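You operate a simulated robot arm through the tools that you are given. There is no shell and no other tool.

You are at the controls of a simulated two-armed robot. One attempt, no reset.

TASK
Let both straps off the large case without a whip.
Fine: pawl to ease, stroke the handle till the window shows under 100 daN, only then pawl to free.

Only the result counts: the job must be done as asked and must still hold three seconds after the hand-in. Knocking over, shifting, dropping, spilling or breaking anything else fails it.

THE ROBOT
Two 7-joint arms with two-finger parallel grippers on one trunk that stands fixed in place. Base frame: the origin is at the foot of the trunk, x ahead of it, y to its left, z up; the work surface is at about z = 700. Lengths are in mm, angles in rad, forces in N, time in s.
The left shoulder is at [80, 131, 947], the right one opposite. With the tool pointing down near the work surface each hand reaches from about 380 to 840 mm from the base axis, measured 20 degrees to its own side. Payload 1.57 kg a hand.
The tool frame of a hand sits at the grasp point between the pads (the TCP): z along the fingers, y along the line on which they close. The tips reach 30 mm beyond it. Largest opening 110 mm; finger width 24, thickness 12; the body of the gripper, 48 by 112 mm, starts 78 mm behind the TCP.
Orientation is told as [roll, pitch, yaw] about the base's x, y, z axes, in that order, counted from this pose: with the fingers straight down and closing along the base's y, the tool's x points along the base's -x, its y along +y and its z along -z.

THE INTERFACE
- The arms move only by the tool jog_arm. It takes "left_series", "right_series" or both (then of equal length, played together; a hand with none holds still); each is one flat list of numbers, 6 for each row, row after row: the shift along the base's x, y, z in mm, then the turn, a rotation vector about the base's x, y, z in rad. In form: [x, y, z, ax, ay, az, x, y, z, ax, ay, az, ...]. A call has 1 to 20 rows; each row shifts and turns the commanded pose from where the row before left it. "left_jaw" and "right_jaw" are, for a hand that has rows, the opening, from 0 (shut) to 1 (fully open), set as the call begins (left out, the last holds). Rows are played at 5 a second. More than 50 mm and 0.15 rad between two rows, or a gripper value outside its range, and nothing of the call is played. A pose out of reach is approached as far as the arm can. The call stops where the force on the tool passes 80 N (or 10 N more than at its start, if that is more) or the arm is blocked; 0.2 s more then pass. Each finger travels about 108 mm/s and halts on what it meets, pressing with about 22 N; the grip force reading is that of the motor and also rises with nothing between the fingers. The clock runs only during rows and for 0.2 s after the last one: add rows that do not move to give the fingers time. It gives the time, the measured TCP pose, the force on the tool (base axes), the opening and the grip force at its end, in the units of the frame above (readings bear some noise), with the torque about the TCP (base axes, N m) and any sound that the robot's microphone picked up, and new pictures: "pictures" is both (left out), scene, wrist or none (wrist: the cameras of the hands that moved).
- Cameras (640 x 400 px; columns grow to the right, rows downward): "scene" is now at [-49.2, -1.6, 1427.4]; the picture's right is [-0.01, -1.00, 0.00], its down [-0.49, 0.01, -0.87] and it looks along [0.87, -0.01, -0.49] (base axes); focal length 365 px, centre (320, 200). "left" rides on the left gripper at [70, -16, -141] in its tool frame; the picture's right is [0.23, 0.97, 0.00], its down [-0.86, 0.20, -0.48] and it looks along [-0.47, 0.11, 0.88] (tool axes); focal length 222 px, centre (320, 200). "right" rides on the right gripper at [70, 16, -141] in its tool frame; the picture's right is [-0.23, 0.97, 0.00], its down [-0.86, -0.20, -0.48] and it looks along [-0.47, -0.11, 0.88] (tool axes); focal length 222 px, centre (320, 200). There is no depth. A picture from a camera that has moved, and an enlarged one, comes with that camera's place and axes in the base frame and with its lens.
- pan_tilt(pan, tilt): turns the head with the scene camera to pan (to the left, within 1.902 rad either way) and tilt (down, from -0.506 to 1.204), counted from straight ahead of the robot. It gives what a move gives, and a new picture of the scene camera.
- zoom(camera, box): a new picture of the part [left, top, right, bottom] of that camera's present view, enlarged. The clock stands still meanwhile.
- hand_in(): hands the job in; it is judged then, once.

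Nothing tells you positions but the pictures and the camera data. Unless the task says otherwise, let go and move clear before handing in.

The tools are called after "Call:" by a JSON object that holds its "fn" and its "kwargs". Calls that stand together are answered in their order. jog_arm: Moves the arms, as the interface text tells. Its arguments: {"type":"object","properties":{"left_series":{"type":"array","items":{"type":"number"}},"left_jaw":{"type":"number"},"right_series":{"type":"array","items":{"type":"number"}},"right_jaw":{"type":"number"},"pictures":{"type":"string","enum":["both","scene","wrist","none"]}},"required":[]} The other tools are called the same way: pan_tilt (pan, tilt) turns the head that bears the scene camera; zoom (camera, box) takes an enlarged picture of a part of a camera's view; hand_in () hands the job in.

At the start:

```text
clock: 0.0
left_tool_pos: [613.1, 193.0, 1100.6]
left_tcp_rot: [0.0, -0.001, 0.001]
left_wrist_force: [1.3, -0.3, 0.3]
left_ft_torque: [0.01, 0.0, 0.01]
left_grip_width: 110.0
left_finger_force: 0.1
right_tool_pos: [532.7, -363.3, 1108.1]
right_tcp_rot: [0.0, 0.0, -0.002]
right_wrist_force: [0.2, 0.1, -0.2]
right_ft_torque: [-0.01, 0.01, -0.01]
right_grip_width: 109.9
right_finger_force: 0.1
head pan, tilt (commanded): [-0.01, 0.515]
```

scene: 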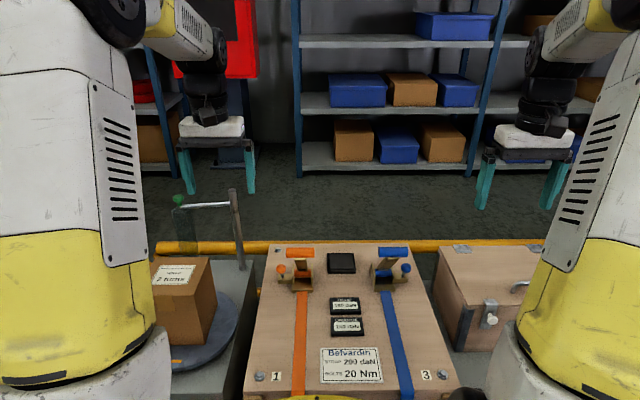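
right: 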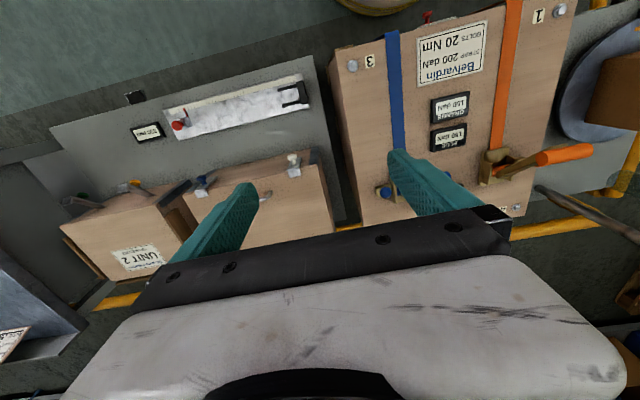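
left: 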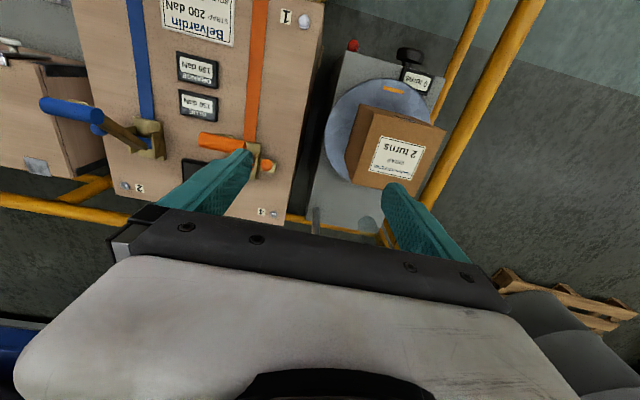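

I see a large case in front of me with an orange and a blue strap, each with a ratchet buckle near the far end, and two windows in the middle. I'll enlarge the views to understand the buckles before I move anything.

Call:
{"fn": "zoom", "kwargs": {"camera": "scene", "box": [240, 230, 440, 355]}}

Call:
{"fn": "zoom", "kwargs": {"camera": "left", "box": [20, 0, 340, 200]}}

Call:
{"fn": "zoom", "kwargs": {"camera": "right", "box": [320, 0, 640, 240]}}

Call:
{"fn": "zoom", "kwargs": {"camera": "scene", "box": [260, 235, 420, 335]}}

```text
3.20 times, centred on (340, 292) of scene
camera zoom: at [-49.2, -1.6, 1427.4], right [-0.01, -1.0, 0.0], down [-0.49, 0.01, -0.87], along [0.87, -0.01, -0.49], focal length 1167 px, centre (256, -96)
```

zoom: 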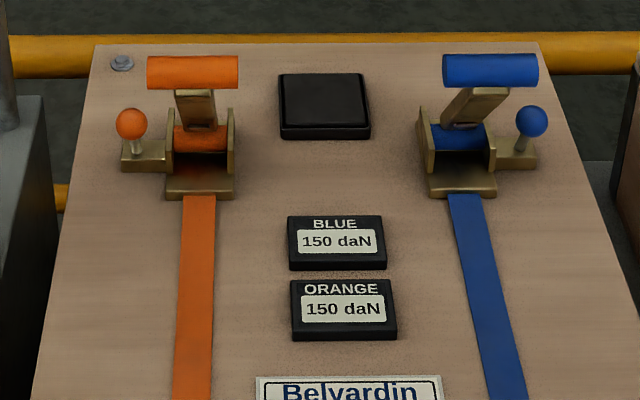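

```text
2.00 times, centred on (180, 100) of left
camera zoom: at [540.5, 175.0, 1242.8], right [-0.23, 0.97, 0.0], down [0.86, 0.2, 0.48], along [0.47, 0.11, -0.88], focal length 444 px, centre (600, 400)
```

zoom: 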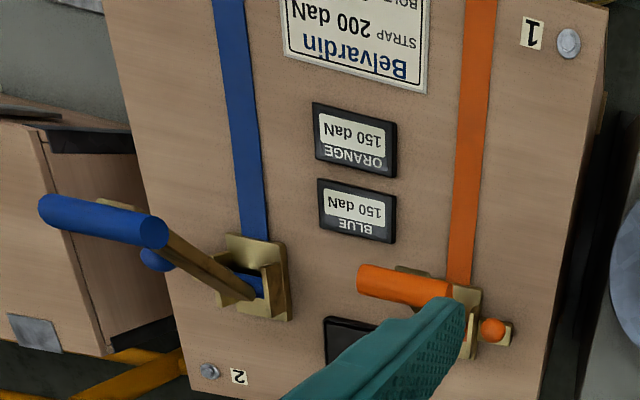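

```text
1.67 times, centred on (480, 120) of right
camera zoom: at [463.0, -346.8, 1248.9], right [0.23, 0.97, 0.0], down [0.86, -0.2, 0.48], along [0.47, -0.11, -0.88], focal length 370 px, centre (53, 333)
```

zoom: 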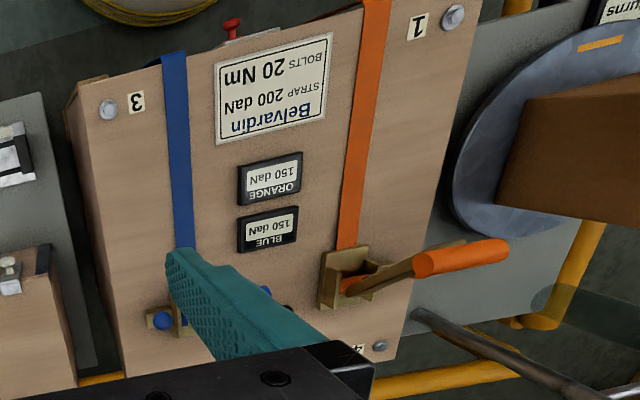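

```text
4.00 times, centred on (340, 285) of scene
camera zoom: at [-49.2, -1.6, 1427.4], right [-0.01, -1.0, 0.0], down [-0.49, 0.01, -0.87], along [0.87, -0.01, -0.49], focal length 1458 px, centre (240, -140)
```

zoom: 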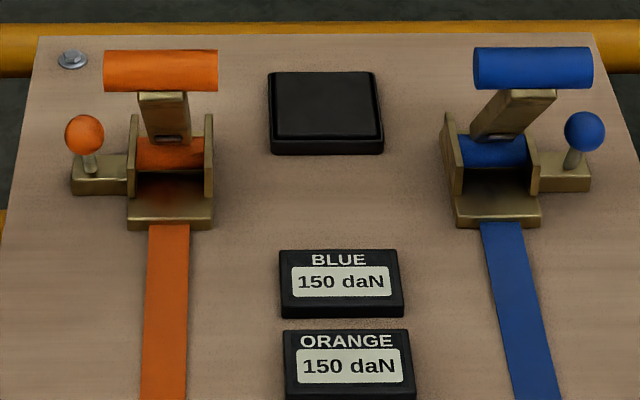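

The case top is at about z≈706. The orange handle bar is near (676, 40, 869), leaning toward me, with its pawl knob near (733, 97, 771). The blue bar is near (675, -192, 870), with its knob near (732, -248, 771). I'll look closer for pawl markings.

Call:
{"fn": "zoom", "kwargs": {"camera": "scene", "box": [270, 240, 334, 300]}}

Call:
{"fn": "zoom", "kwargs": {"camera": "scene", "box": [360, 240, 424, 300]}}

Call:
{"fn": "zoom", "kwargs": {"camera": "left", "box": [30, 70, 190, 200]}}

Call:
{"fn": "zoom", "kwargs": {"camera": "right", "box": [340, 130, 620, 230]}}

Call:
{"fn": "zoom", "kwargs": {"camera": "scene", "box": [300, 240, 460, 400]}}

```text
6.67 times, centred on (302, 270) of scene
camera zoom: at [-49.2, -1.6, 1427.4], right [-0.01, -1.0, 0.0], down [-0.49, 0.01, -0.87], along [0.87, -0.01, -0.49], focal length 2431 px, centre (440, -267)
```

zoom: 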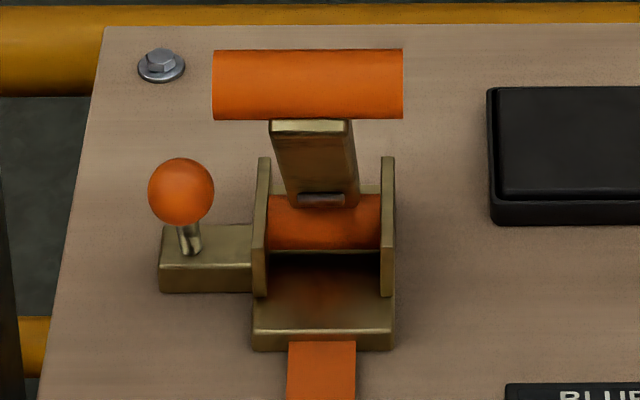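

```text
6.67 times, centred on (392, 270) of scene
camera zoom: at [-49.2, -1.6, 1427.4], right [-0.01, -1.0, 0.0], down [-0.49, 0.01, -0.87], along [0.87, -0.01, -0.49], focal length 2431 px, centre (-160, -267)
```

zoom: 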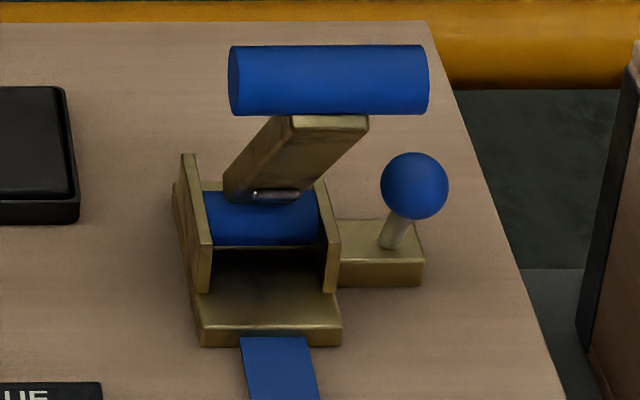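

```text
3.08 times, centred on (110, 135) of left
camera zoom: at [540.5, 175.0, 1242.8], right [-0.23, 0.97, 0.0], down [0.86, 0.2, 0.48], along [0.47, 0.11, -0.88], focal length 684 px, centre (966, 400)
```

zoom: 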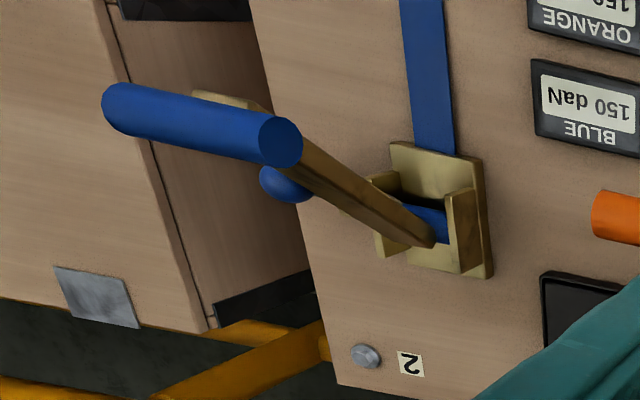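

```text
2.29 times, centred on (480, 180) of right
camera zoom: at [463.0, -346.8, 1248.9], right [0.23, 0.97, 0.0], down [0.86, -0.2, 0.48], along [0.47, -0.11, -0.88], focal length 508 px, centre (-46, 246)
```

zoom: 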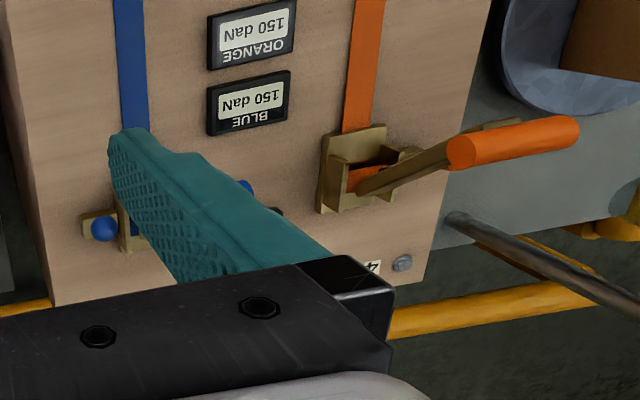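

```text
2.50 times, centred on (380, 320) of scene
camera zoom: at [-49.2, -1.6, 1427.4], right [-0.01, -1.0, 0.0], down [-0.49, 0.01, -0.87], along [0.87, -0.01, -0.49], focal length 912 px, centre (170, -100)
```

zoom: 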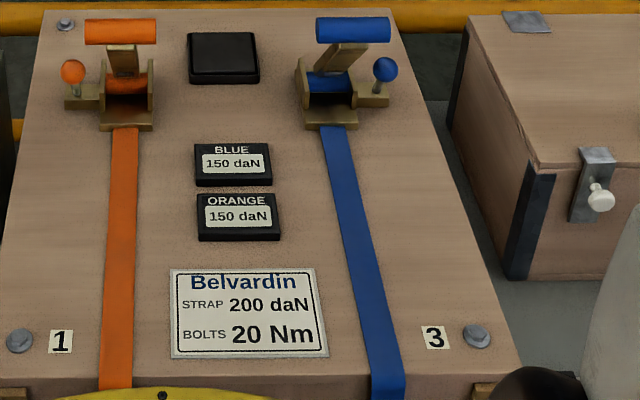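

Each pawl looks like a small ball lever on the outer side of its buckle, with no readable markings yet. I'll bring the left hand, jaw shut, to a closer vantage point that stays clear of the post and the handle.

Call:
{"fn": "jog_arm", "kwargs": {"left_series": [20, 2, -30, 0, 0, 0, 20, 2, -30, 0, 0, 0, 20, 2, -30, 0, 0, 0, 15, 1, -30, 0, 0, 0, 0, 0, 0, 0, 0, 0], "left_jaw": 0, "pictures": "both"}}

```text
clock: 1.2
left_tool_pos: [687.6, 199.0, 977.8]
left_tcp_rot: [0.0, 0.001, 0.001]
left_wrist_force: [0.0, -0.4, -0.8]
left_ft_torque: [0.01, -0.03, 0.01]
left_grip_width: 0.4
left_finger_force: 21.0
right_tool_pos: [531.8, -364.5, 1107.1]
right_tcp_rot: [0.0, -0.001, 0.002]
right_wrist_force: [0.6, -0.2, -0.1]
right_ft_torque: [0.01, 0.0, 0.02]
right_grip_width: 110.3
right_finger_force: 0.2
head pan, tilt (commanded): [-0.01, 0.515]
camera scene: at [-49.2, -1.6, 1427.4], right [-0.01, -1.0, 0.0], down [-0.49, 0.01, -0.87], along [0.87, -0.01, -0.49], focal length 365 px, centre (320, 200)
camera left: at [615.2, 181.2, 1120.8], right [-0.23, 0.97, 0.0], down [0.86, 0.2, 0.48], along [0.47, 0.11, -0.88], focal length 222 px, centre (320, 200)
```

scene: 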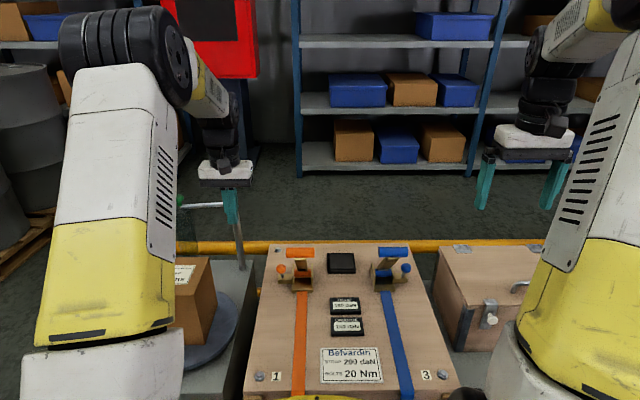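
left: 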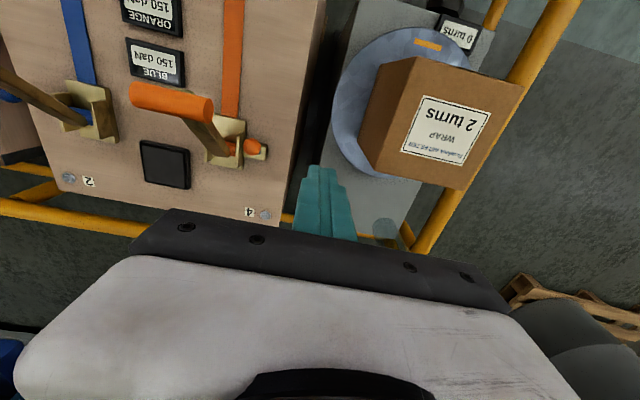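

Call:
{"fn": "zoom", "kwargs": {"camera": "left", "box": [110, 70, 290, 190]}}

Call:
{"fn": "zoom", "kwargs": {"camera": "left", "box": [190, 110, 280, 180]}}

```text
3.33 times, centred on (200, 130) of left
camera zoom: at [615.2, 181.2, 1120.8], right [-0.23, 0.97, 0.0], down [0.86, 0.2, 0.48], along [0.47, 0.11, -0.88], focal length 740 px, centre (720, 433)
```

zoom: 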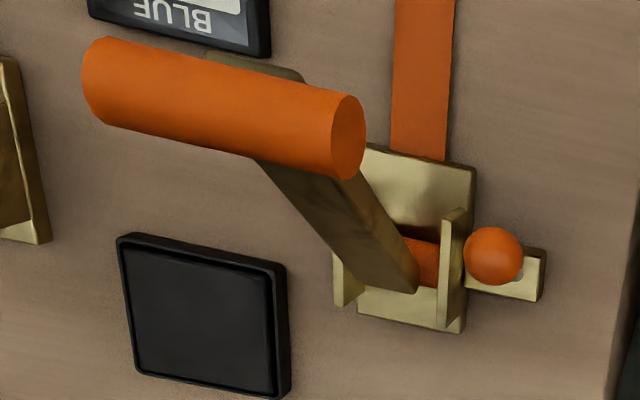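

```text
5.71 times, centred on (235, 145) of left
camera zoom: at [615.2, 181.2, 1120.8], right [-0.23, 0.97, 0.0], down [0.86, 0.2, 0.48], along [0.47, 0.11, -0.88], focal length 1269 px, centre (806, 514)
```

zoom: 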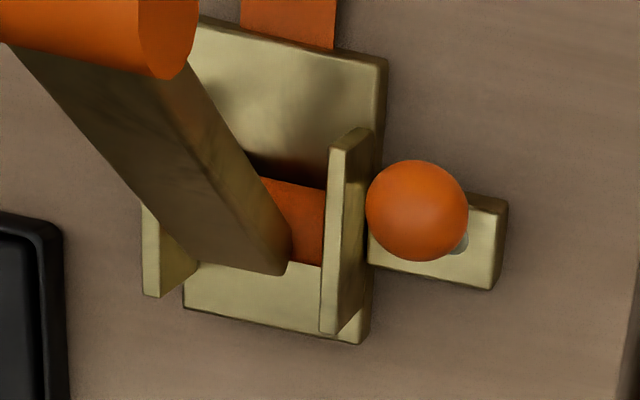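

The orange pawl lever pivots at about (755, 98, 723) and leans toward me about 25°, so it should swing fore and aft about y. I'll turn the left hand by -90° so the jaw closes along x, and tilt it slightly outward so the body clears the handle bar.

Call:
{"fn": "jog_arm", "kwargs": {"left_series": [4, -6, 3, 0, 0, -0.131, 4, -6, 3, 0, 0, -0.131, 4, -6, 3, 0, 0, -0.131, 4, -6, 3, 0, 0, -0.131, 4, -6, 3, 0, 0, -0.131, 4, -6, 3, 0, 0, -0.131, 4, -6, 3, 0, 0, -0.131, 4, -6, 3, 0, 0, -0.131, 4, -6, 3, 0, 0, -0.131, 4, -6, 3, 0, 0, -0.131, 3, -5, 2, 0, 0, -0.131, 3, -5, 2, 0, 0, -0.13, 0, 0, 0, -0.15, 0, 0, 0, 0, 0, 0, 0, 0], "left_jaw": 0.6, "pictures": "both"}}

```text
clock: 4.2
left_tool_pos: [731.4, 129.3, 1014.0]
left_tcp_rot: [0.001, -0.15, -1.574]
left_wrist_force: [0.3, -0.2, -0.6]
left_ft_torque: [-0.01, 0.0, 0.03]
left_grip_width: 65.9
left_finger_force: 0.1
right_tool_pos: [533.0, -365.0, 1107.2]
right_tcp_rot: [0.001, -0.001, 0.0]
right_wrist_force: [0.3, 0.3, -0.3]
right_ft_torque: [0.01, 0.02, 0.01]
right_grip_width: 110.0
right_finger_force: 0.0
head pan, tilt (commanded): [-0.01, 0.515]
camera scene: at [-49.1, -1.6, 1427.4], right [-0.01, -1.0, 0.0], down [-0.49, 0.01, -0.87], along [0.87, -0.01, -0.49], focal length 365 px, centre (320, 200)
camera left: at [714.7, 218.8, 1144.4], right [0.97, 0.22, -0.03], down [0.2, -0.77, 0.6], along [0.11, -0.59, -0.8], focal length 222 px, centre (320, 200)
```

scene: 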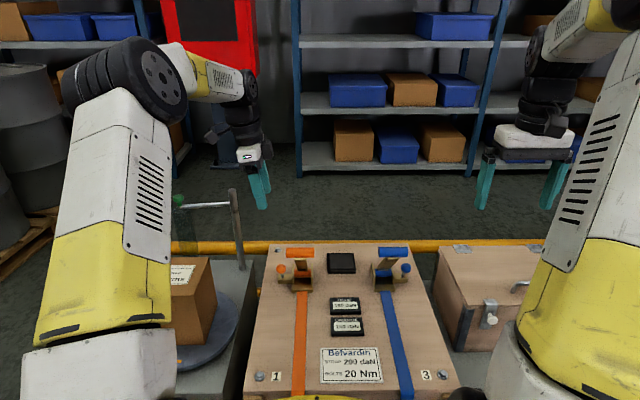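
left: 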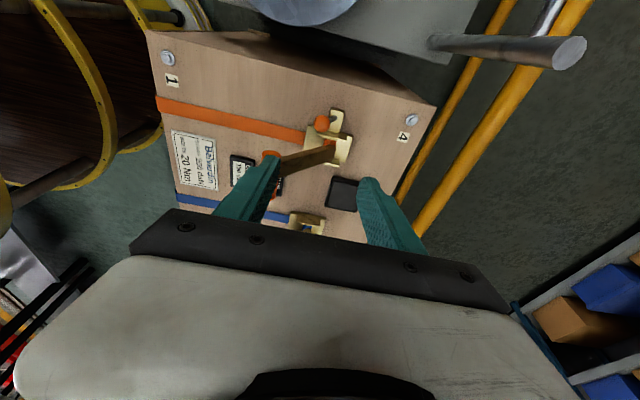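

Call:
{"fn": "zoom", "kwargs": {"camera": "left", "box": [270, 90, 370, 180]}}

Call:
{"fn": "zoom", "kwargs": {"camera": "left", "box": [140, 60, 440, 250]}}

```text
4.44 times, centred on (320, 135) of left
camera zoom: at [714.7, 218.8, 1144.4], right [0.97, 0.22, -0.03], down [0.2, -0.77, 0.6], along [0.11, -0.59, -0.8], focal length 987 px, centre (320, 489)
```

zoom: 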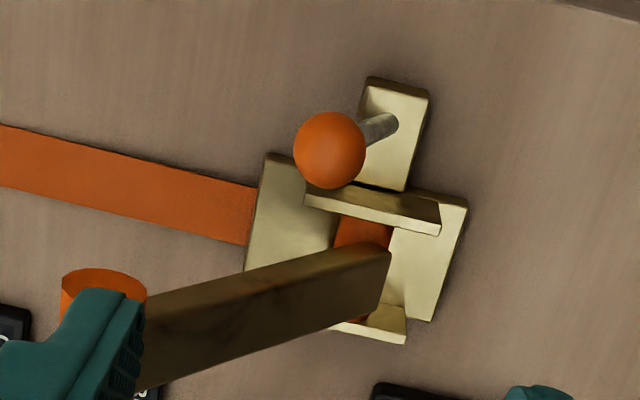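

```text
2.11 times, centred on (290, 155) of left
camera zoom: at [714.7, 218.8, 1144.4], right [0.97, 0.22, -0.03], down [0.2, -0.77, 0.6], along [0.11, -0.59, -0.8], focal length 468 px, centre (383, 295)
```

zoom: 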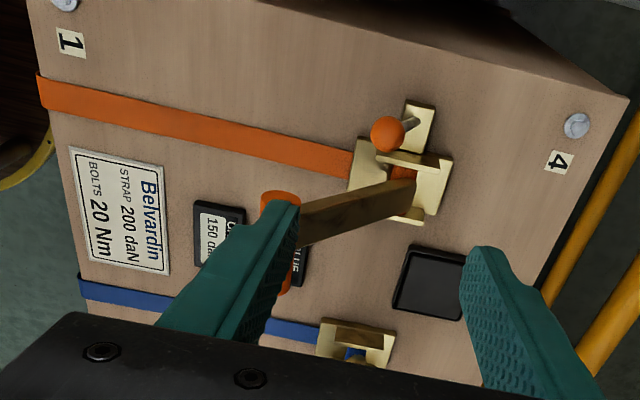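

The ball sits at about (733, 98, 770). I'll lower the open jaw over it so the fingers are on its near and far sides.

Call:
{"fn": "jog_arm", "kwargs": {"left_series": [0.2, -2.8, -23, 0, 0, 0, 0.2, -2.8, -23, 0, 0, 0, 0.2, -2.8, -23, 0, 0, 0, 0.2, -2.8, -23, 0, 0, 0, 0.2, -2.8, -23, 0, 0, 0, 0.2, -2.8, -23, 0, 0, 0, 0.2, -2.8, -23, 0, 0, 0, 0.2, -2.8, -23, 0, 0, 0, 0, -2.8, -23, 0, 0, 0, 0, -2.8, -22, 0, 0, 0, 0, 0, 0, 0, 0, 0], "left_jaw": 0.6, "pictures": "both"}}

```text
clock: 6.6
left_tool_pos: [735.2, 101.2, 785.1]
left_tcp_rot: [0.0, -0.151, -1.572]
left_wrist_force: [0.2, -0.4, 0.4]
left_ft_torque: [0.0, -0.01, 0.03]
left_grip_width: 65.8
left_finger_force: 0.0
right_tool_pos: [532.6, -363.9, 1108.0]
right_tcp_rot: [-0.002, 0.002, 0.0]
right_wrist_force: [-0.1, -0.3, 0.2]
right_ft_torque: [0.01, 0.0, -0.05]
right_grip_width: 110.1
right_finger_force: 0.1
head pan, tilt (commanded): [-0.01, 0.515]
camera scene: at [-49.1, -1.6, 1427.4], right [-0.01, -1.0, 0.0], down [-0.49, 0.01, -0.87], along [0.87, -0.01, -0.49], focal length 365 px, centre (320, 200)
camera left: at [716.8, 191.0, 915.3], right [0.97, 0.22, -0.03], down [0.2, -0.77, 0.6], along [0.11, -0.59, -0.8], focal length 222 px, centre (320, 200)
```

scene: 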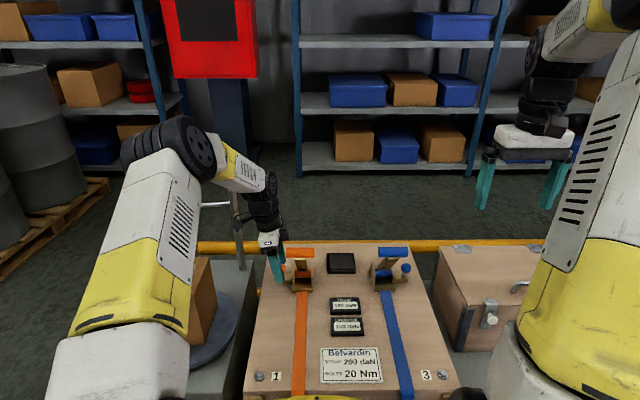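
left: 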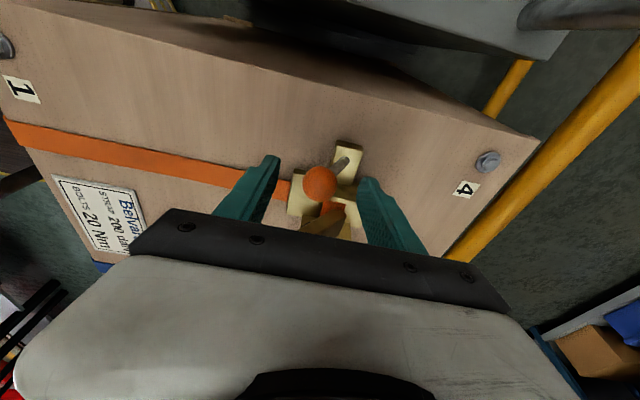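

The ball is between the fingers. I'll centre, drop a few millimetres and close on it gently.

Call:
{"fn": "jog_arm", "kwargs": {"left_series": [-1.5, -1, -5, 0, 0, 0, 0, 0, 0, 0, 0, 0, 0, 0, 0, 0, 0, 0, 0, 0, 0, 0, 0, 0], "left_jaw": 0.2, "pictures": "both"}}

Call:
{"fn": "zoom", "kwargs": {"camera": "left", "box": [240, 120, 400, 240]}}

Call:
{"fn": "zoom", "kwargs": {"camera": "scene", "box": [250, 220, 410, 340]}}

```text
clock: 7.6
left_tool_pos: [734.9, 100.8, 780.7]
left_tcp_rot: [0.004, -0.15, -1.573]
left_wrist_force: [12.0, -1.2, 10.1]
left_ft_torque: [-0.04, -0.4, 0.04]
left_grip_width: 26.7
left_finger_force: 37.9
right_tool_pos: [531.6, -365.4, 1107.6]
right_tcp_rot: [0.0, 0.0, 0.0]
right_wrist_force: [-0.6, 1.1, -0.6]
right_ft_torque: [-0.04, 0.01, 0.0]
right_grip_width: 109.9
right_finger_force: 0.0
head pan, tilt (commanded): [-0.01, 0.515]
camera scene: at [-49.0, -1.6, 1427.4], right [-0.01, -1.0, 0.0], down [-0.49, 0.01, -0.87], along [0.87, -0.01, -0.49], focal length 365 px, centre (320, 200)
camera left: at [716.1, 190.3, 912.0], right [0.97, 0.22, -0.03], down [0.2, -0.77, 0.6], along [0.11, -0.59, -0.8], focal length 222 px, centre (320, 200)
```

scene: 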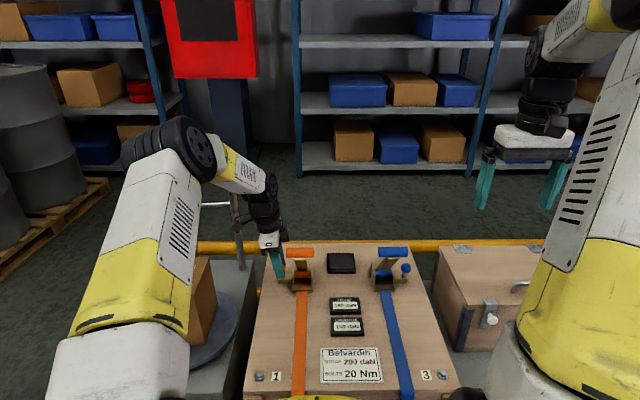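
left: 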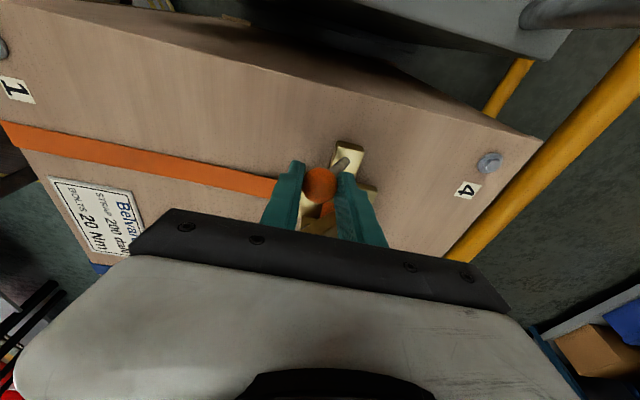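

```text
3.33 times, centred on (320, 180) of left
camera zoom: at [716.1, 190.3, 912.0], right [0.97, 0.22, -0.03], down [0.2, -0.77, 0.6], along [0.11, -0.59, -0.8], focal length 740 px, centre (320, 267)
```

zoom: 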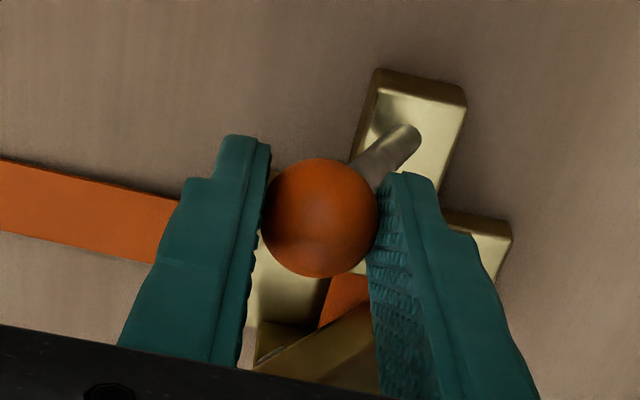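

```text
3.33 times, centred on (330, 280) of scene
camera zoom: at [-49.0, -1.6, 1427.4], right [-0.01, -1.0, 0.0], down [-0.49, 0.01, -0.87], along [0.87, -0.01, -0.49], focal length 1215 px, centre (287, -67)
```

zoom: 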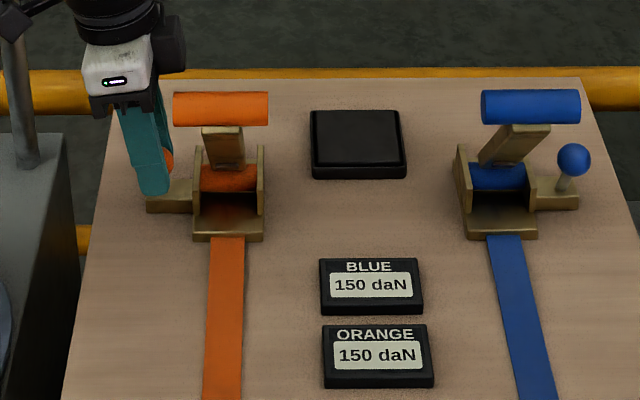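

The ball is gripped and both windows still show 150 daN. Now I'll ease the lever a little away from me along its arc and watch the force.

Call:
{"fn": "jog_arm", "kwargs": {"left_series": [3, 0, 1.4, 0, 0, 0, 3, 0, 1.2, 0, 0, 0, 0, 0, 0, 0, 0, 0], "left_jaw": 0.2, "pictures": "wrist"}}

Call:
{"fn": "zoom", "kwargs": {"camera": "left", "box": [240, 120, 400, 240]}}

Call:
{"fn": "zoom", "kwargs": {"camera": "scene", "box": [250, 220, 410, 340]}}

```text
clock: 8.4
left_tool_pos: [737.0, 101.5, 781.9]
left_tcp_rot: [-0.005, -0.148, -1.572]
left_wrist_force: [-11.9, 1.9, 9.3]
left_ft_torque: [0.04, 0.46, 0.0]
left_grip_width: 27.0
left_finger_force: 37.4
right_tool_pos: [531.8, -363.9, 1107.6]
right_tcp_rot: [0.001, -0.001, 0.001]
right_wrist_force: [-0.3, 0.8, 0.1]
right_ft_torque: [0.01, -0.02, -0.03]
right_grip_width: 110.0
right_finger_force: 0.1
head pan, tilt (commanded): [-0.01, 0.515]
camera left: at [719.7, 190.1, 912.7], right [0.97, 0.22, -0.04], down [0.2, -0.78, 0.6], along [0.1, -0.59, -0.8], focal length 222 px, centre (320, 200)
```

left: 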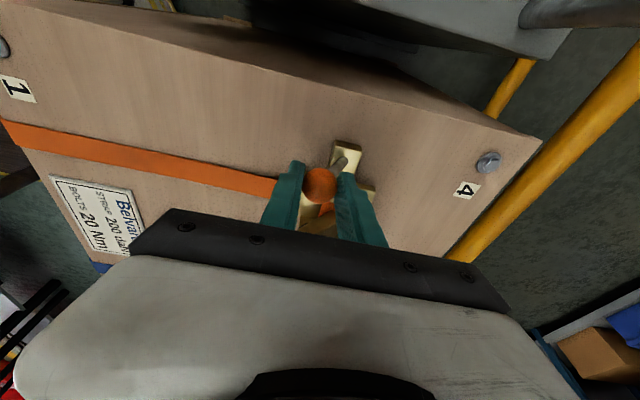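

```text
3.33 times, centred on (320, 180) of left
camera zoom: at [719.7, 190.1, 912.7], right [0.97, 0.22, -0.04], down [0.2, -0.78, 0.6], along [0.1, -0.59, -0.8], focal length 740 px, centre (320, 267)
```

zoom: 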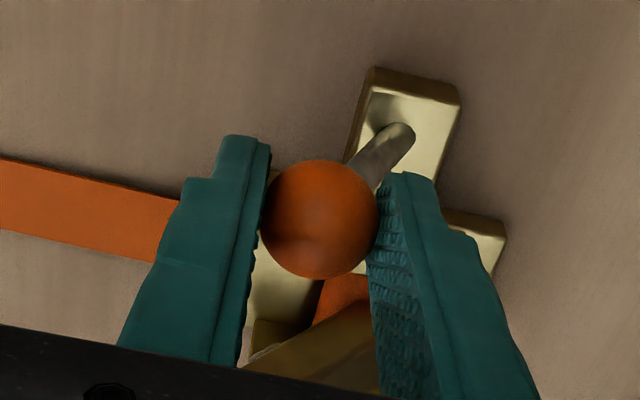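

```text
3.33 times, centred on (330, 280) of scene
camera zoom: at [-50.1, -1.5, 1427.4], right [-0.01, -1.0, 0.0], down [-0.49, 0.01, -0.87], along [0.87, -0.01, -0.49], focal length 1215 px, centre (287, -67)
```

zoom: 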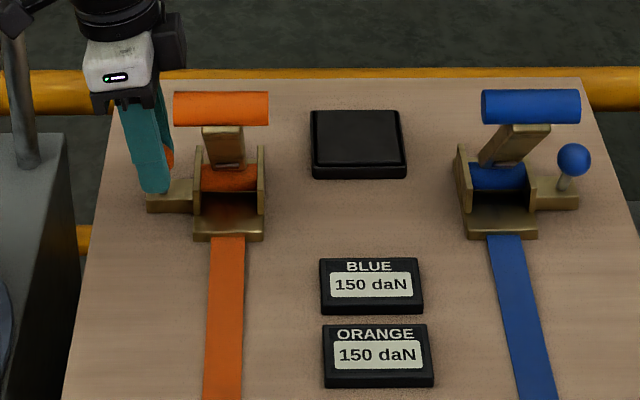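

The lever is following with about 12 N of resistance. I'll continue in small steps.

Call:
{"fn": "jog_arm", "kwargs": {"left_series": [3, 0, 1.1, 0, 0, 0, 3, 0, 1, 0, 0, 0, 0, 0, 0, 0, 0, 0], "left_jaw": 0.2, "pictures": "none"}}

Call:
{"fn": "zoom", "kwargs": {"camera": "left", "box": [240, 120, 400, 240]}}

Call:
{"fn": "zoom", "kwargs": {"camera": "scene", "box": [250, 220, 410, 340]}}

```text
clock: 9.2
left_tool_pos: [744.5, 100.8, 784.1]
left_tcp_rot: [0.0, -0.148, -1.571]
left_wrist_force: [-7.0, 4.9, -0.2]
left_ft_torque: [0.18, 0.42, -0.05]
left_grip_width: 26.8
left_finger_force: 38.2
right_tool_pos: [533.6, -365.8, 1108.5]
right_tcp_rot: [0.0, 0.0, 0.001]
right_wrist_force: [0.2, 0.0, 0.0]
right_ft_torque: [0.01, 0.03, -0.03]
right_grip_width: 110.0
right_finger_force: 0.0
head pan, tilt (commanded): [-0.01, 0.515]
```

```text
3.33 times, centred on (320, 180) of left
camera zoom: at [726.9, 190.1, 914.7], right [0.97, 0.22, -0.03], down [0.2, -0.77, 0.6], along [0.11, -0.59, -0.8], focal length 740 px, centre (320, 267)
```

zoom: 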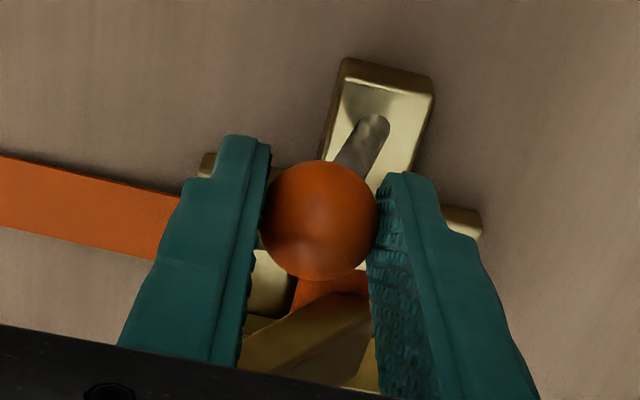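

```text
3.33 times, centred on (330, 280) of scene
camera zoom: at [-49.3, -1.4, 1427.4], right [-0.01, -1.0, 0.0], down [-0.49, 0.01, -0.87], along [0.87, -0.01, -0.49], focal length 1215 px, centre (287, -67)
```

zoom: 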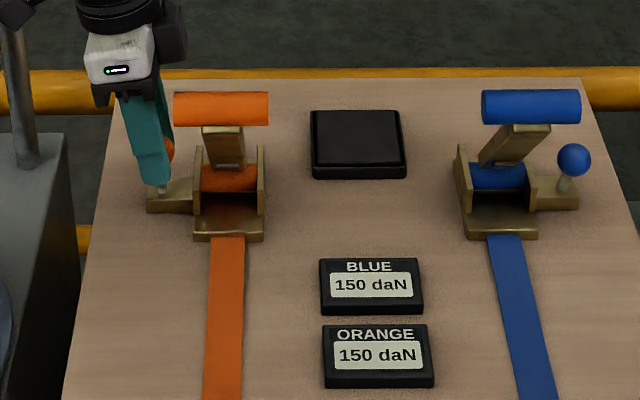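

Call:
{"fn": "jog_arm", "kwargs": {"left_series": [3, 0, 0.8, 0, 0, 0, 2, 0, 0.4, 0, 0, 0, 0, 0, 0, 0, 0, 0], "left_jaw": 0.2, "pictures": "none"}}

Call:
{"fn": "zoom", "kwargs": {"camera": "left", "box": [240, 120, 400, 240]}}

Call:
{"fn": "zoom", "kwargs": {"camera": "scene", "box": [250, 220, 410, 340]}}

```text
clock: 10.0
left_tool_pos: [749.7, 101.2, 786.4]
left_tcp_rot: [0.002, -0.15, -1.57]
left_wrist_force: [-6.0, 7.8, 0.6]
left_ft_torque: [0.24, 0.36, -0.01]
left_grip_width: 27.1
left_finger_force: 37.7
right_tool_pos: [531.0, -364.0, 1108.3]
right_tcp_rot: [0.0, 0.0, 0.001]
right_wrist_force: [0.7, -0.3, 0.7]
right_ft_torque: [-0.04, 0.03, 0.01]
right_grip_width: 109.9
right_finger_force: 0.0
head pan, tilt (commanded): [-0.01, 0.515]
```

```text
3.33 times, centred on (320, 180) of left
camera zoom: at [731.6, 190.1, 916.8], right [0.97, 0.22, -0.03], down [0.2, -0.77, 0.6], along [0.11, -0.59, -0.8], focal length 740 px, centre (320, 267)
```

zoom: 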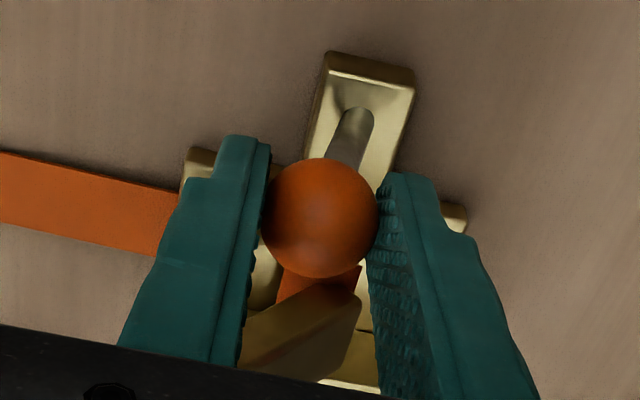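

```text
3.33 times, centred on (330, 280) of scene
camera zoom: at [-49.3, -1.3, 1427.4], right [-0.01, -1.0, 0.0], down [-0.49, 0.01, -0.87], along [0.87, -0.01, -0.49], focal length 1215 px, centre (287, -67)
```

zoom: 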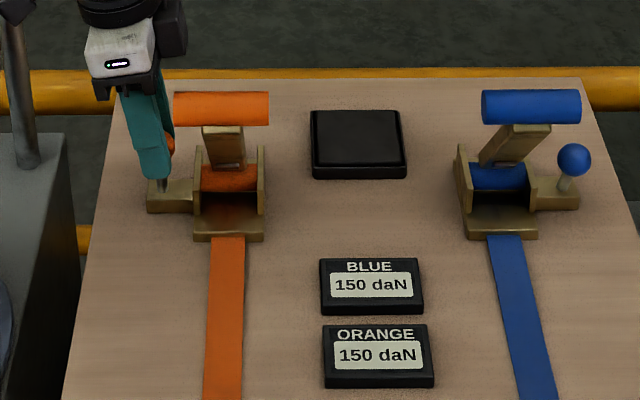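

Call:
{"fn": "jog_arm", "kwargs": {"left_series": [2, 0, 0.3, 0, 0, 0, 2, 0, 0.2, 0, 0, 0, 0, 0, 0, 0, 0, 0], "left_jaw": 0.2, "pictures": "none"}}

Call:
{"fn": "zoom", "kwargs": {"camera": "left", "box": [240, 120, 400, 240]}}

Call:
{"fn": "zoom", "kwargs": {"camera": "scene", "box": [250, 220, 410, 340]}}

```text
clock: 10.8
left_tool_pos: [754.0, 101.4, 786.2]
left_tcp_rot: [0.001, -0.151, -1.572]
left_wrist_force: [-5.6, 11.4, 5.3]
left_ft_torque: [0.08, 0.42, -0.03]
left_grip_width: 26.9
left_finger_force: 38.1
right_tool_pos: [532.4, -362.9, 1108.2]
right_tcp_rot: [0.001, 0.001, -0.001]
right_wrist_force: [0.5, -0.4, -1.1]
right_ft_torque: [-0.01, 0.0, 0.03]
right_grip_width: 110.0
right_finger_force: 0.0
head pan, tilt (commanded): [-0.01, 0.515]
```

```text
3.33 times, centred on (320, 180) of left
camera zoom: at [736.2, 189.8, 917.0], right [0.97, 0.22, -0.03], down [0.2, -0.77, 0.6], along [0.11, -0.59, -0.8], focal length 740 px, centre (320, 267)
```

zoom: 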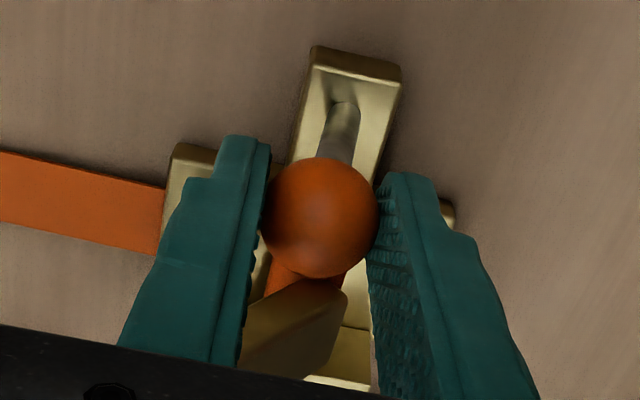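

```text
3.33 times, centred on (330, 280) of scene
camera zoom: at [-49.5, -1.3, 1427.4], right [-0.01, -1.0, 0.0], down [-0.49, 0.01, -0.87], along [0.87, -0.01, -0.49], focal length 1215 px, centre (287, -67)
```

zoom: 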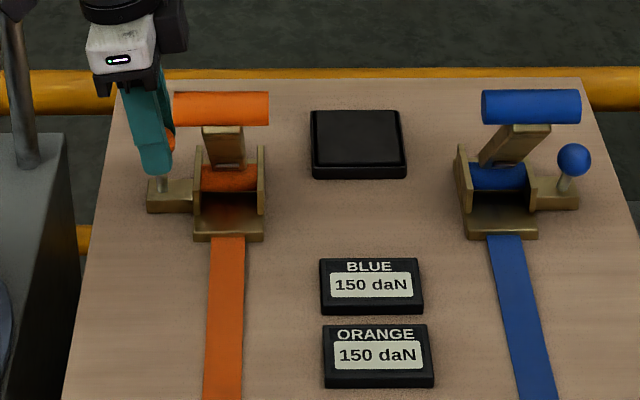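

Call:
{"fn": "jog_arm", "kwargs": {"left_series": [2.5, -1, 0, 0, 0, 0, 0, 0, 0, 0, 0, 0], "left_jaw": 0.2, "pictures": "none"}}

Call:
{"fn": "zoom", "kwargs": {"camera": "left", "box": [240, 120, 400, 240]}}

Call:
{"fn": "zoom", "kwargs": {"camera": "scene", "box": [250, 220, 410, 340]}}

```text
clock: 11.4
left_tool_pos: [757.9, 100.0, 786.4]
left_tcp_rot: [0.0, -0.148, -1.572]
left_wrist_force: [-4.7, 14.0, 3.4]
left_ft_torque: [0.18, 0.31, 0.0]
left_grip_width: 27.2
left_finger_force: 37.6
right_tool_pos: [532.3, -364.3, 1107.5]
right_tcp_rot: [0.001, 0.001, 0.001]
right_wrist_force: [-0.8, 0.1, 0.1]
right_ft_torque: [0.03, -0.01, 0.01]
right_grip_width: 109.9
right_finger_force: 0.1
head pan, tilt (commanded): [-0.01, 0.515]
```

```text
3.33 times, centred on (320, 180) of left
camera zoom: at [738.7, 189.5, 917.0], right [0.97, 0.22, -0.03], down [0.2, -0.77, 0.6], along [0.11, -0.59, -0.8], focal length 740 px, centre (320, 267)
```

zoom: 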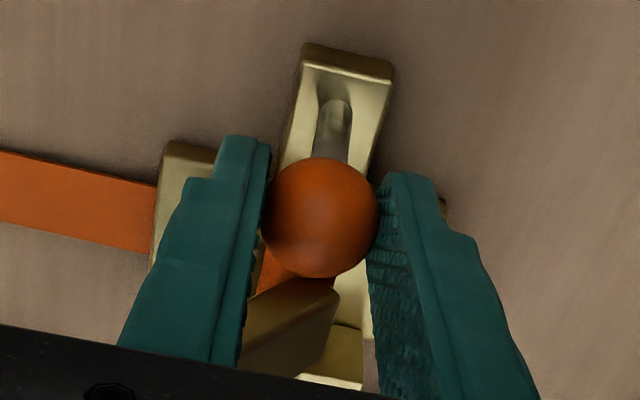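

```text
3.33 times, centred on (330, 280) of scene
camera zoom: at [-49.4, -1.2, 1427.4], right [-0.01, -1.0, 0.0], down [-0.49, 0.0, -0.87], along [0.87, -0.01, -0.49], focal length 1215 px, centre (287, -67)
```

zoom: 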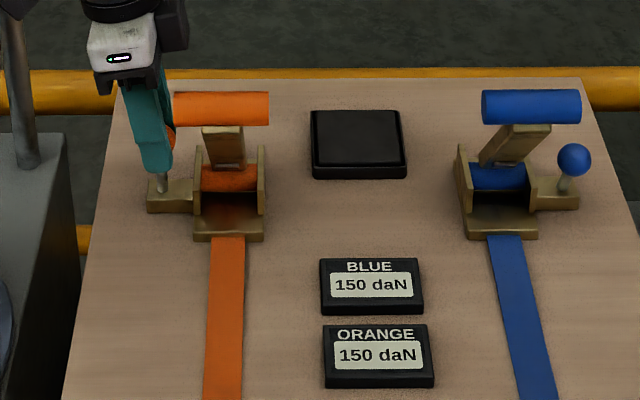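

The lever now looks upright and both windows still read 150 daN. I'll open the jaw and see whether it stays in this mid position.

Call:
{"fn": "jog_arm", "kwargs": {"left_series": [0, 0, 0, 0, 0, 0, 0, 0, 0, 0, 0, 0], "left_jaw": 0.5, "pictures": "none"}}

Call:
{"fn": "zoom", "kwargs": {"camera": "left", "box": [240, 120, 400, 240]}}

Call:
{"fn": "zoom", "kwargs": {"camera": "scene", "box": [250, 220, 410, 340]}}

```text
clock: 12.0
left_tool_pos: [757.8, 98.7, 786.5]
left_tcp_rot: [-0.002, -0.15, -1.573]
left_wrist_force: [-0.7, -0.3, 0.0]
left_ft_torque: [0.0, 0.0, -0.02]
left_grip_width: 55.1
left_finger_force: 0.1
right_tool_pos: [533.0, -364.4, 1108.1]
right_tcp_rot: [0.0, 0.0, -0.001]
right_wrist_force: [0.4, 0.4, -0.1]
right_ft_torque: [0.0, 0.05, -0.03]
right_grip_width: 110.1
right_finger_force: 0.1
head pan, tilt (commanded): [-0.01, 0.515]
```

```text
3.33 times, centred on (320, 180) of left
camera zoom: at [738.9, 187.6, 916.8], right [0.97, 0.22, -0.03], down [0.2, -0.77, 0.6], along [0.11, -0.59, -0.8], focal length 740 px, centre (320, 267)
```

zoom: 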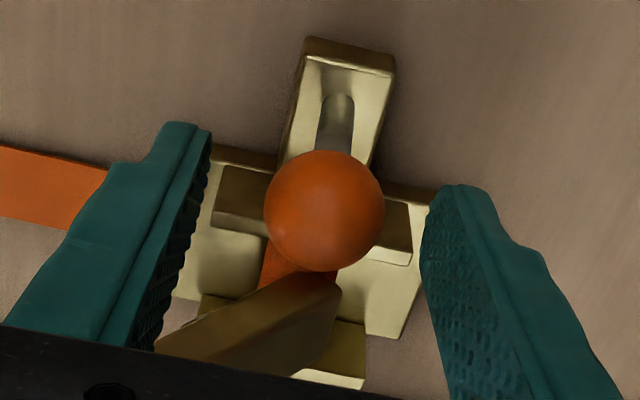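

```text
3.33 times, centred on (330, 280) of scene
camera zoom: at [-49.1, -1.7, 1427.4], right [-0.01, -1.0, 0.0], down [-0.49, 0.01, -0.87], along [0.87, -0.01, -0.49], focal length 1215 px, centre (287, -67)
```

zoom: 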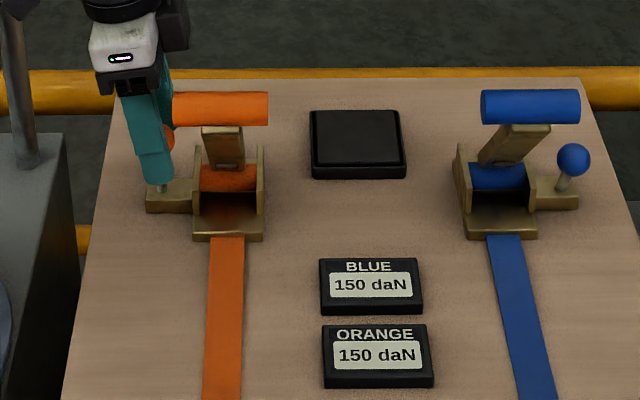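

The lever stays upright on its own, which I take to be "ease". I'll lift the left hand clear, straighten it, and move it above the orange handle bar.

Call:
{"fn": "jog_arm", "kwargs": {"left_series": [0, 1, 10, 0, 0, 0, 0, 3, 20, 0, 0, 0, 0, 4, 25, 0, 0, 0, 0, 4, 25, 0, 0, 0, 0, 4, 25, 0, 0, 0, 0, 4, 25, 0, 0, 0, 0, 4, 25, 0, 0, 0, 0, 4, 25, 0, 0, 0, 0, 0, 10, 0.075, 0, 0, 0, 0, 0, 0.075, 0, 0, 0, 0, 0, 0, 0, 0], "left_jaw": 0.6, "pictures": "both"}}

Call:
{"fn": "zoom", "kwargs": {"camera": "left", "box": [270, 90, 430, 210]}}

Call:
{"fn": "zoom", "kwargs": {"camera": "scene", "box": [250, 220, 410, 340]}}

```text
clock: 14.4
left_tool_pos: [757.7, 129.4, 977.5]
left_tcp_rot: [-0.002, 0.002, -1.573]
left_wrist_force: [0.6, 0.3, -0.6]
left_ft_torque: [0.02, 0.01, -0.03]
left_grip_width: 65.8
left_finger_force: 0.1
right_tool_pos: [532.1, -364.1, 1107.2]
right_tcp_rot: [0.001, -0.002, -0.002]
right_wrist_force: [0.2, -0.5, -0.3]
right_ft_torque: [0.01, 0.0, 0.0]
right_grip_width: 110.1
right_finger_force: 0.0
head pan, tilt (commanded): [-0.01, 0.515]
camera scene: at [-49.1, -1.6, 1427.4], right [-0.01, -1.0, 0.0], down [-0.49, 0.01, -0.87], along [0.87, -0.01, -0.49], focal length 365 px, centre (320, 200)
camera left: at [739.3, 197.2, 1119.7], right [0.97, 0.23, 0.0], down [0.2, -0.86, 0.48], along [0.11, -0.47, -0.88], focal length 222 px, centre (320, 200)
```

scene: 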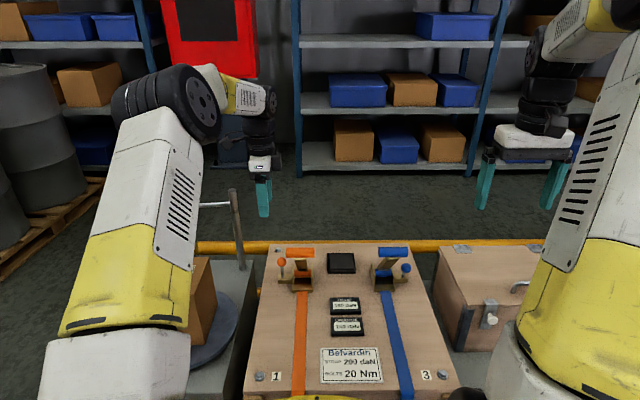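
left: 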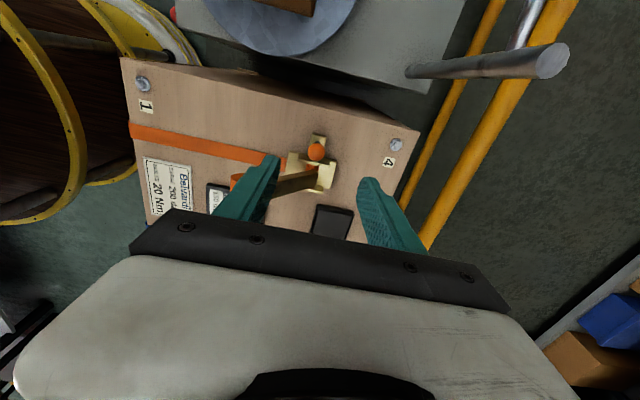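

```text
3.33 times, centred on (350, 150) of left
camera zoom: at [739.3, 197.2, 1119.7], right [0.97, 0.23, 0.0], down [0.2, -0.86, 0.48], along [0.11, -0.47, -0.88], focal length 740 px, centre (220, 367)
```

zoom: 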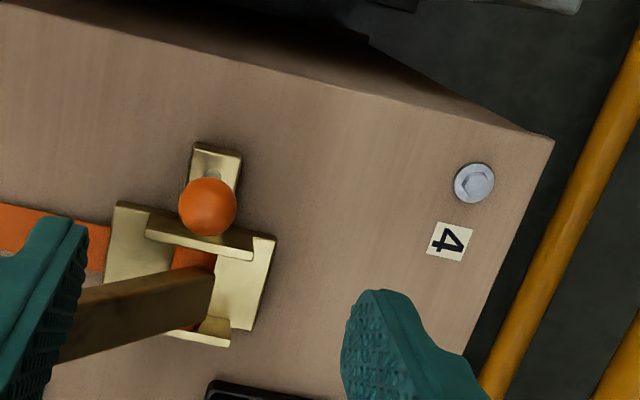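

```text
3.33 times, centred on (330, 280) of scene
camera zoom: at [-49.1, -1.6, 1427.4], right [-0.01, -1.0, 0.0], down [-0.49, 0.01, -0.87], along [0.87, -0.01, -0.49], focal length 1215 px, centre (287, -67)
```

zoom: 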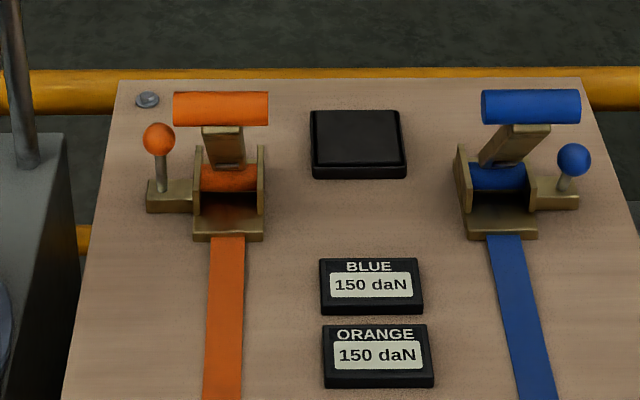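

The orange pawl stands mid-way and both windows still read 150. Next I'll move over the orange handle bar with a slight tilt so the fingers go down on its near and far sides.

Call:
{"fn": "jog_arm", "kwargs": {"left_series": [-21, -22, -3, 0, 0, 0, -21, -22, -3, 0, 0, 0, -21, -22, -3, 0, 0, 0, -22, -23, -3, 0, 0, 0, 0, 0, 0, 0, -0.1, 0, 0, 0, 0, 0, -0.1, 0, 0, 0, 0, 0, 0, 0], "left_jaw": 0.6, "pictures": "both"}}

Call:
{"fn": "zoom", "kwargs": {"camera": "scene", "box": [250, 190, 410, 310]}}

```text
clock: 16.0
left_tool_pos: [671.8, 38.3, 965.6]
left_tcp_rot: [0.202, -0.001, -1.572]
left_wrist_force: [0.0, 0.1, -0.6]
left_ft_torque: [0.0, -0.02, -0.01]
left_grip_width: 66.2
left_finger_force: 0.0
right_tool_pos: [532.1, -364.6, 1108.6]
right_tcp_rot: [0.0, -0.001, 0.0]
right_wrist_force: [-1.0, 0.3, 0.2]
right_ft_torque: [0.01, 0.01, 0.03]
right_grip_width: 110.0
right_finger_force: 0.1
head pan, tilt (commanded): [-0.01, 0.515]
camera scene: at [-49.1, -1.6, 1427.4], right [-0.01, -1.0, 0.0], down [-0.49, 0.01, -0.87], along [0.87, -0.01, -0.49], focal length 365 px, centre (320, 200)
camera left: at [626.3, 106.4, 1101.2], right [0.95, 0.23, 0.19], down [0.1, -0.86, 0.51], along [0.28, -0.47, -0.84], focal length 222 px, centre (320, 200)
```

scene: 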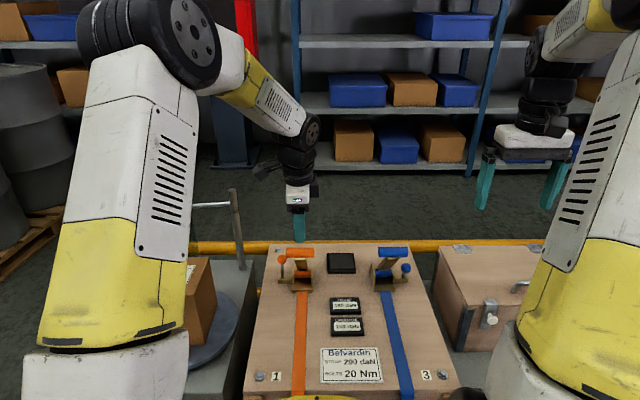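
left: 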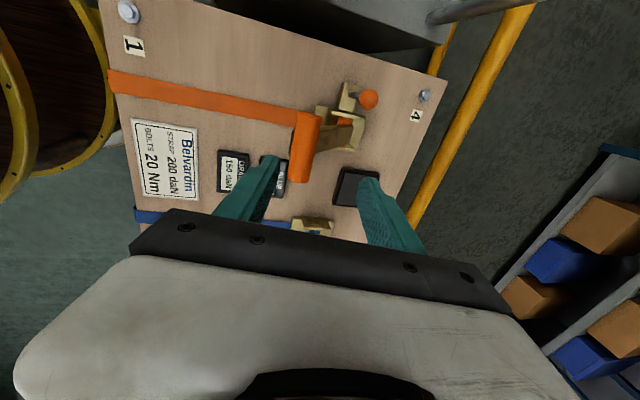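

```text
3.33 times, centred on (330, 250) of scene
camera zoom: at [-49.1, -1.6, 1427.4], right [-0.01, -1.0, 0.0], down [-0.49, 0.01, -0.87], along [0.87, -0.01, -0.49], focal length 1215 px, centre (287, 33)
```

zoom: 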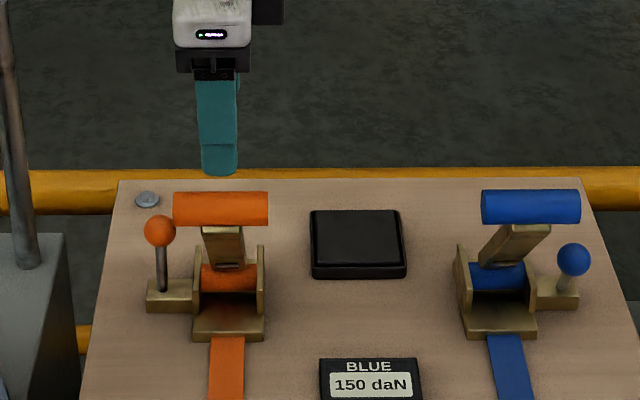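

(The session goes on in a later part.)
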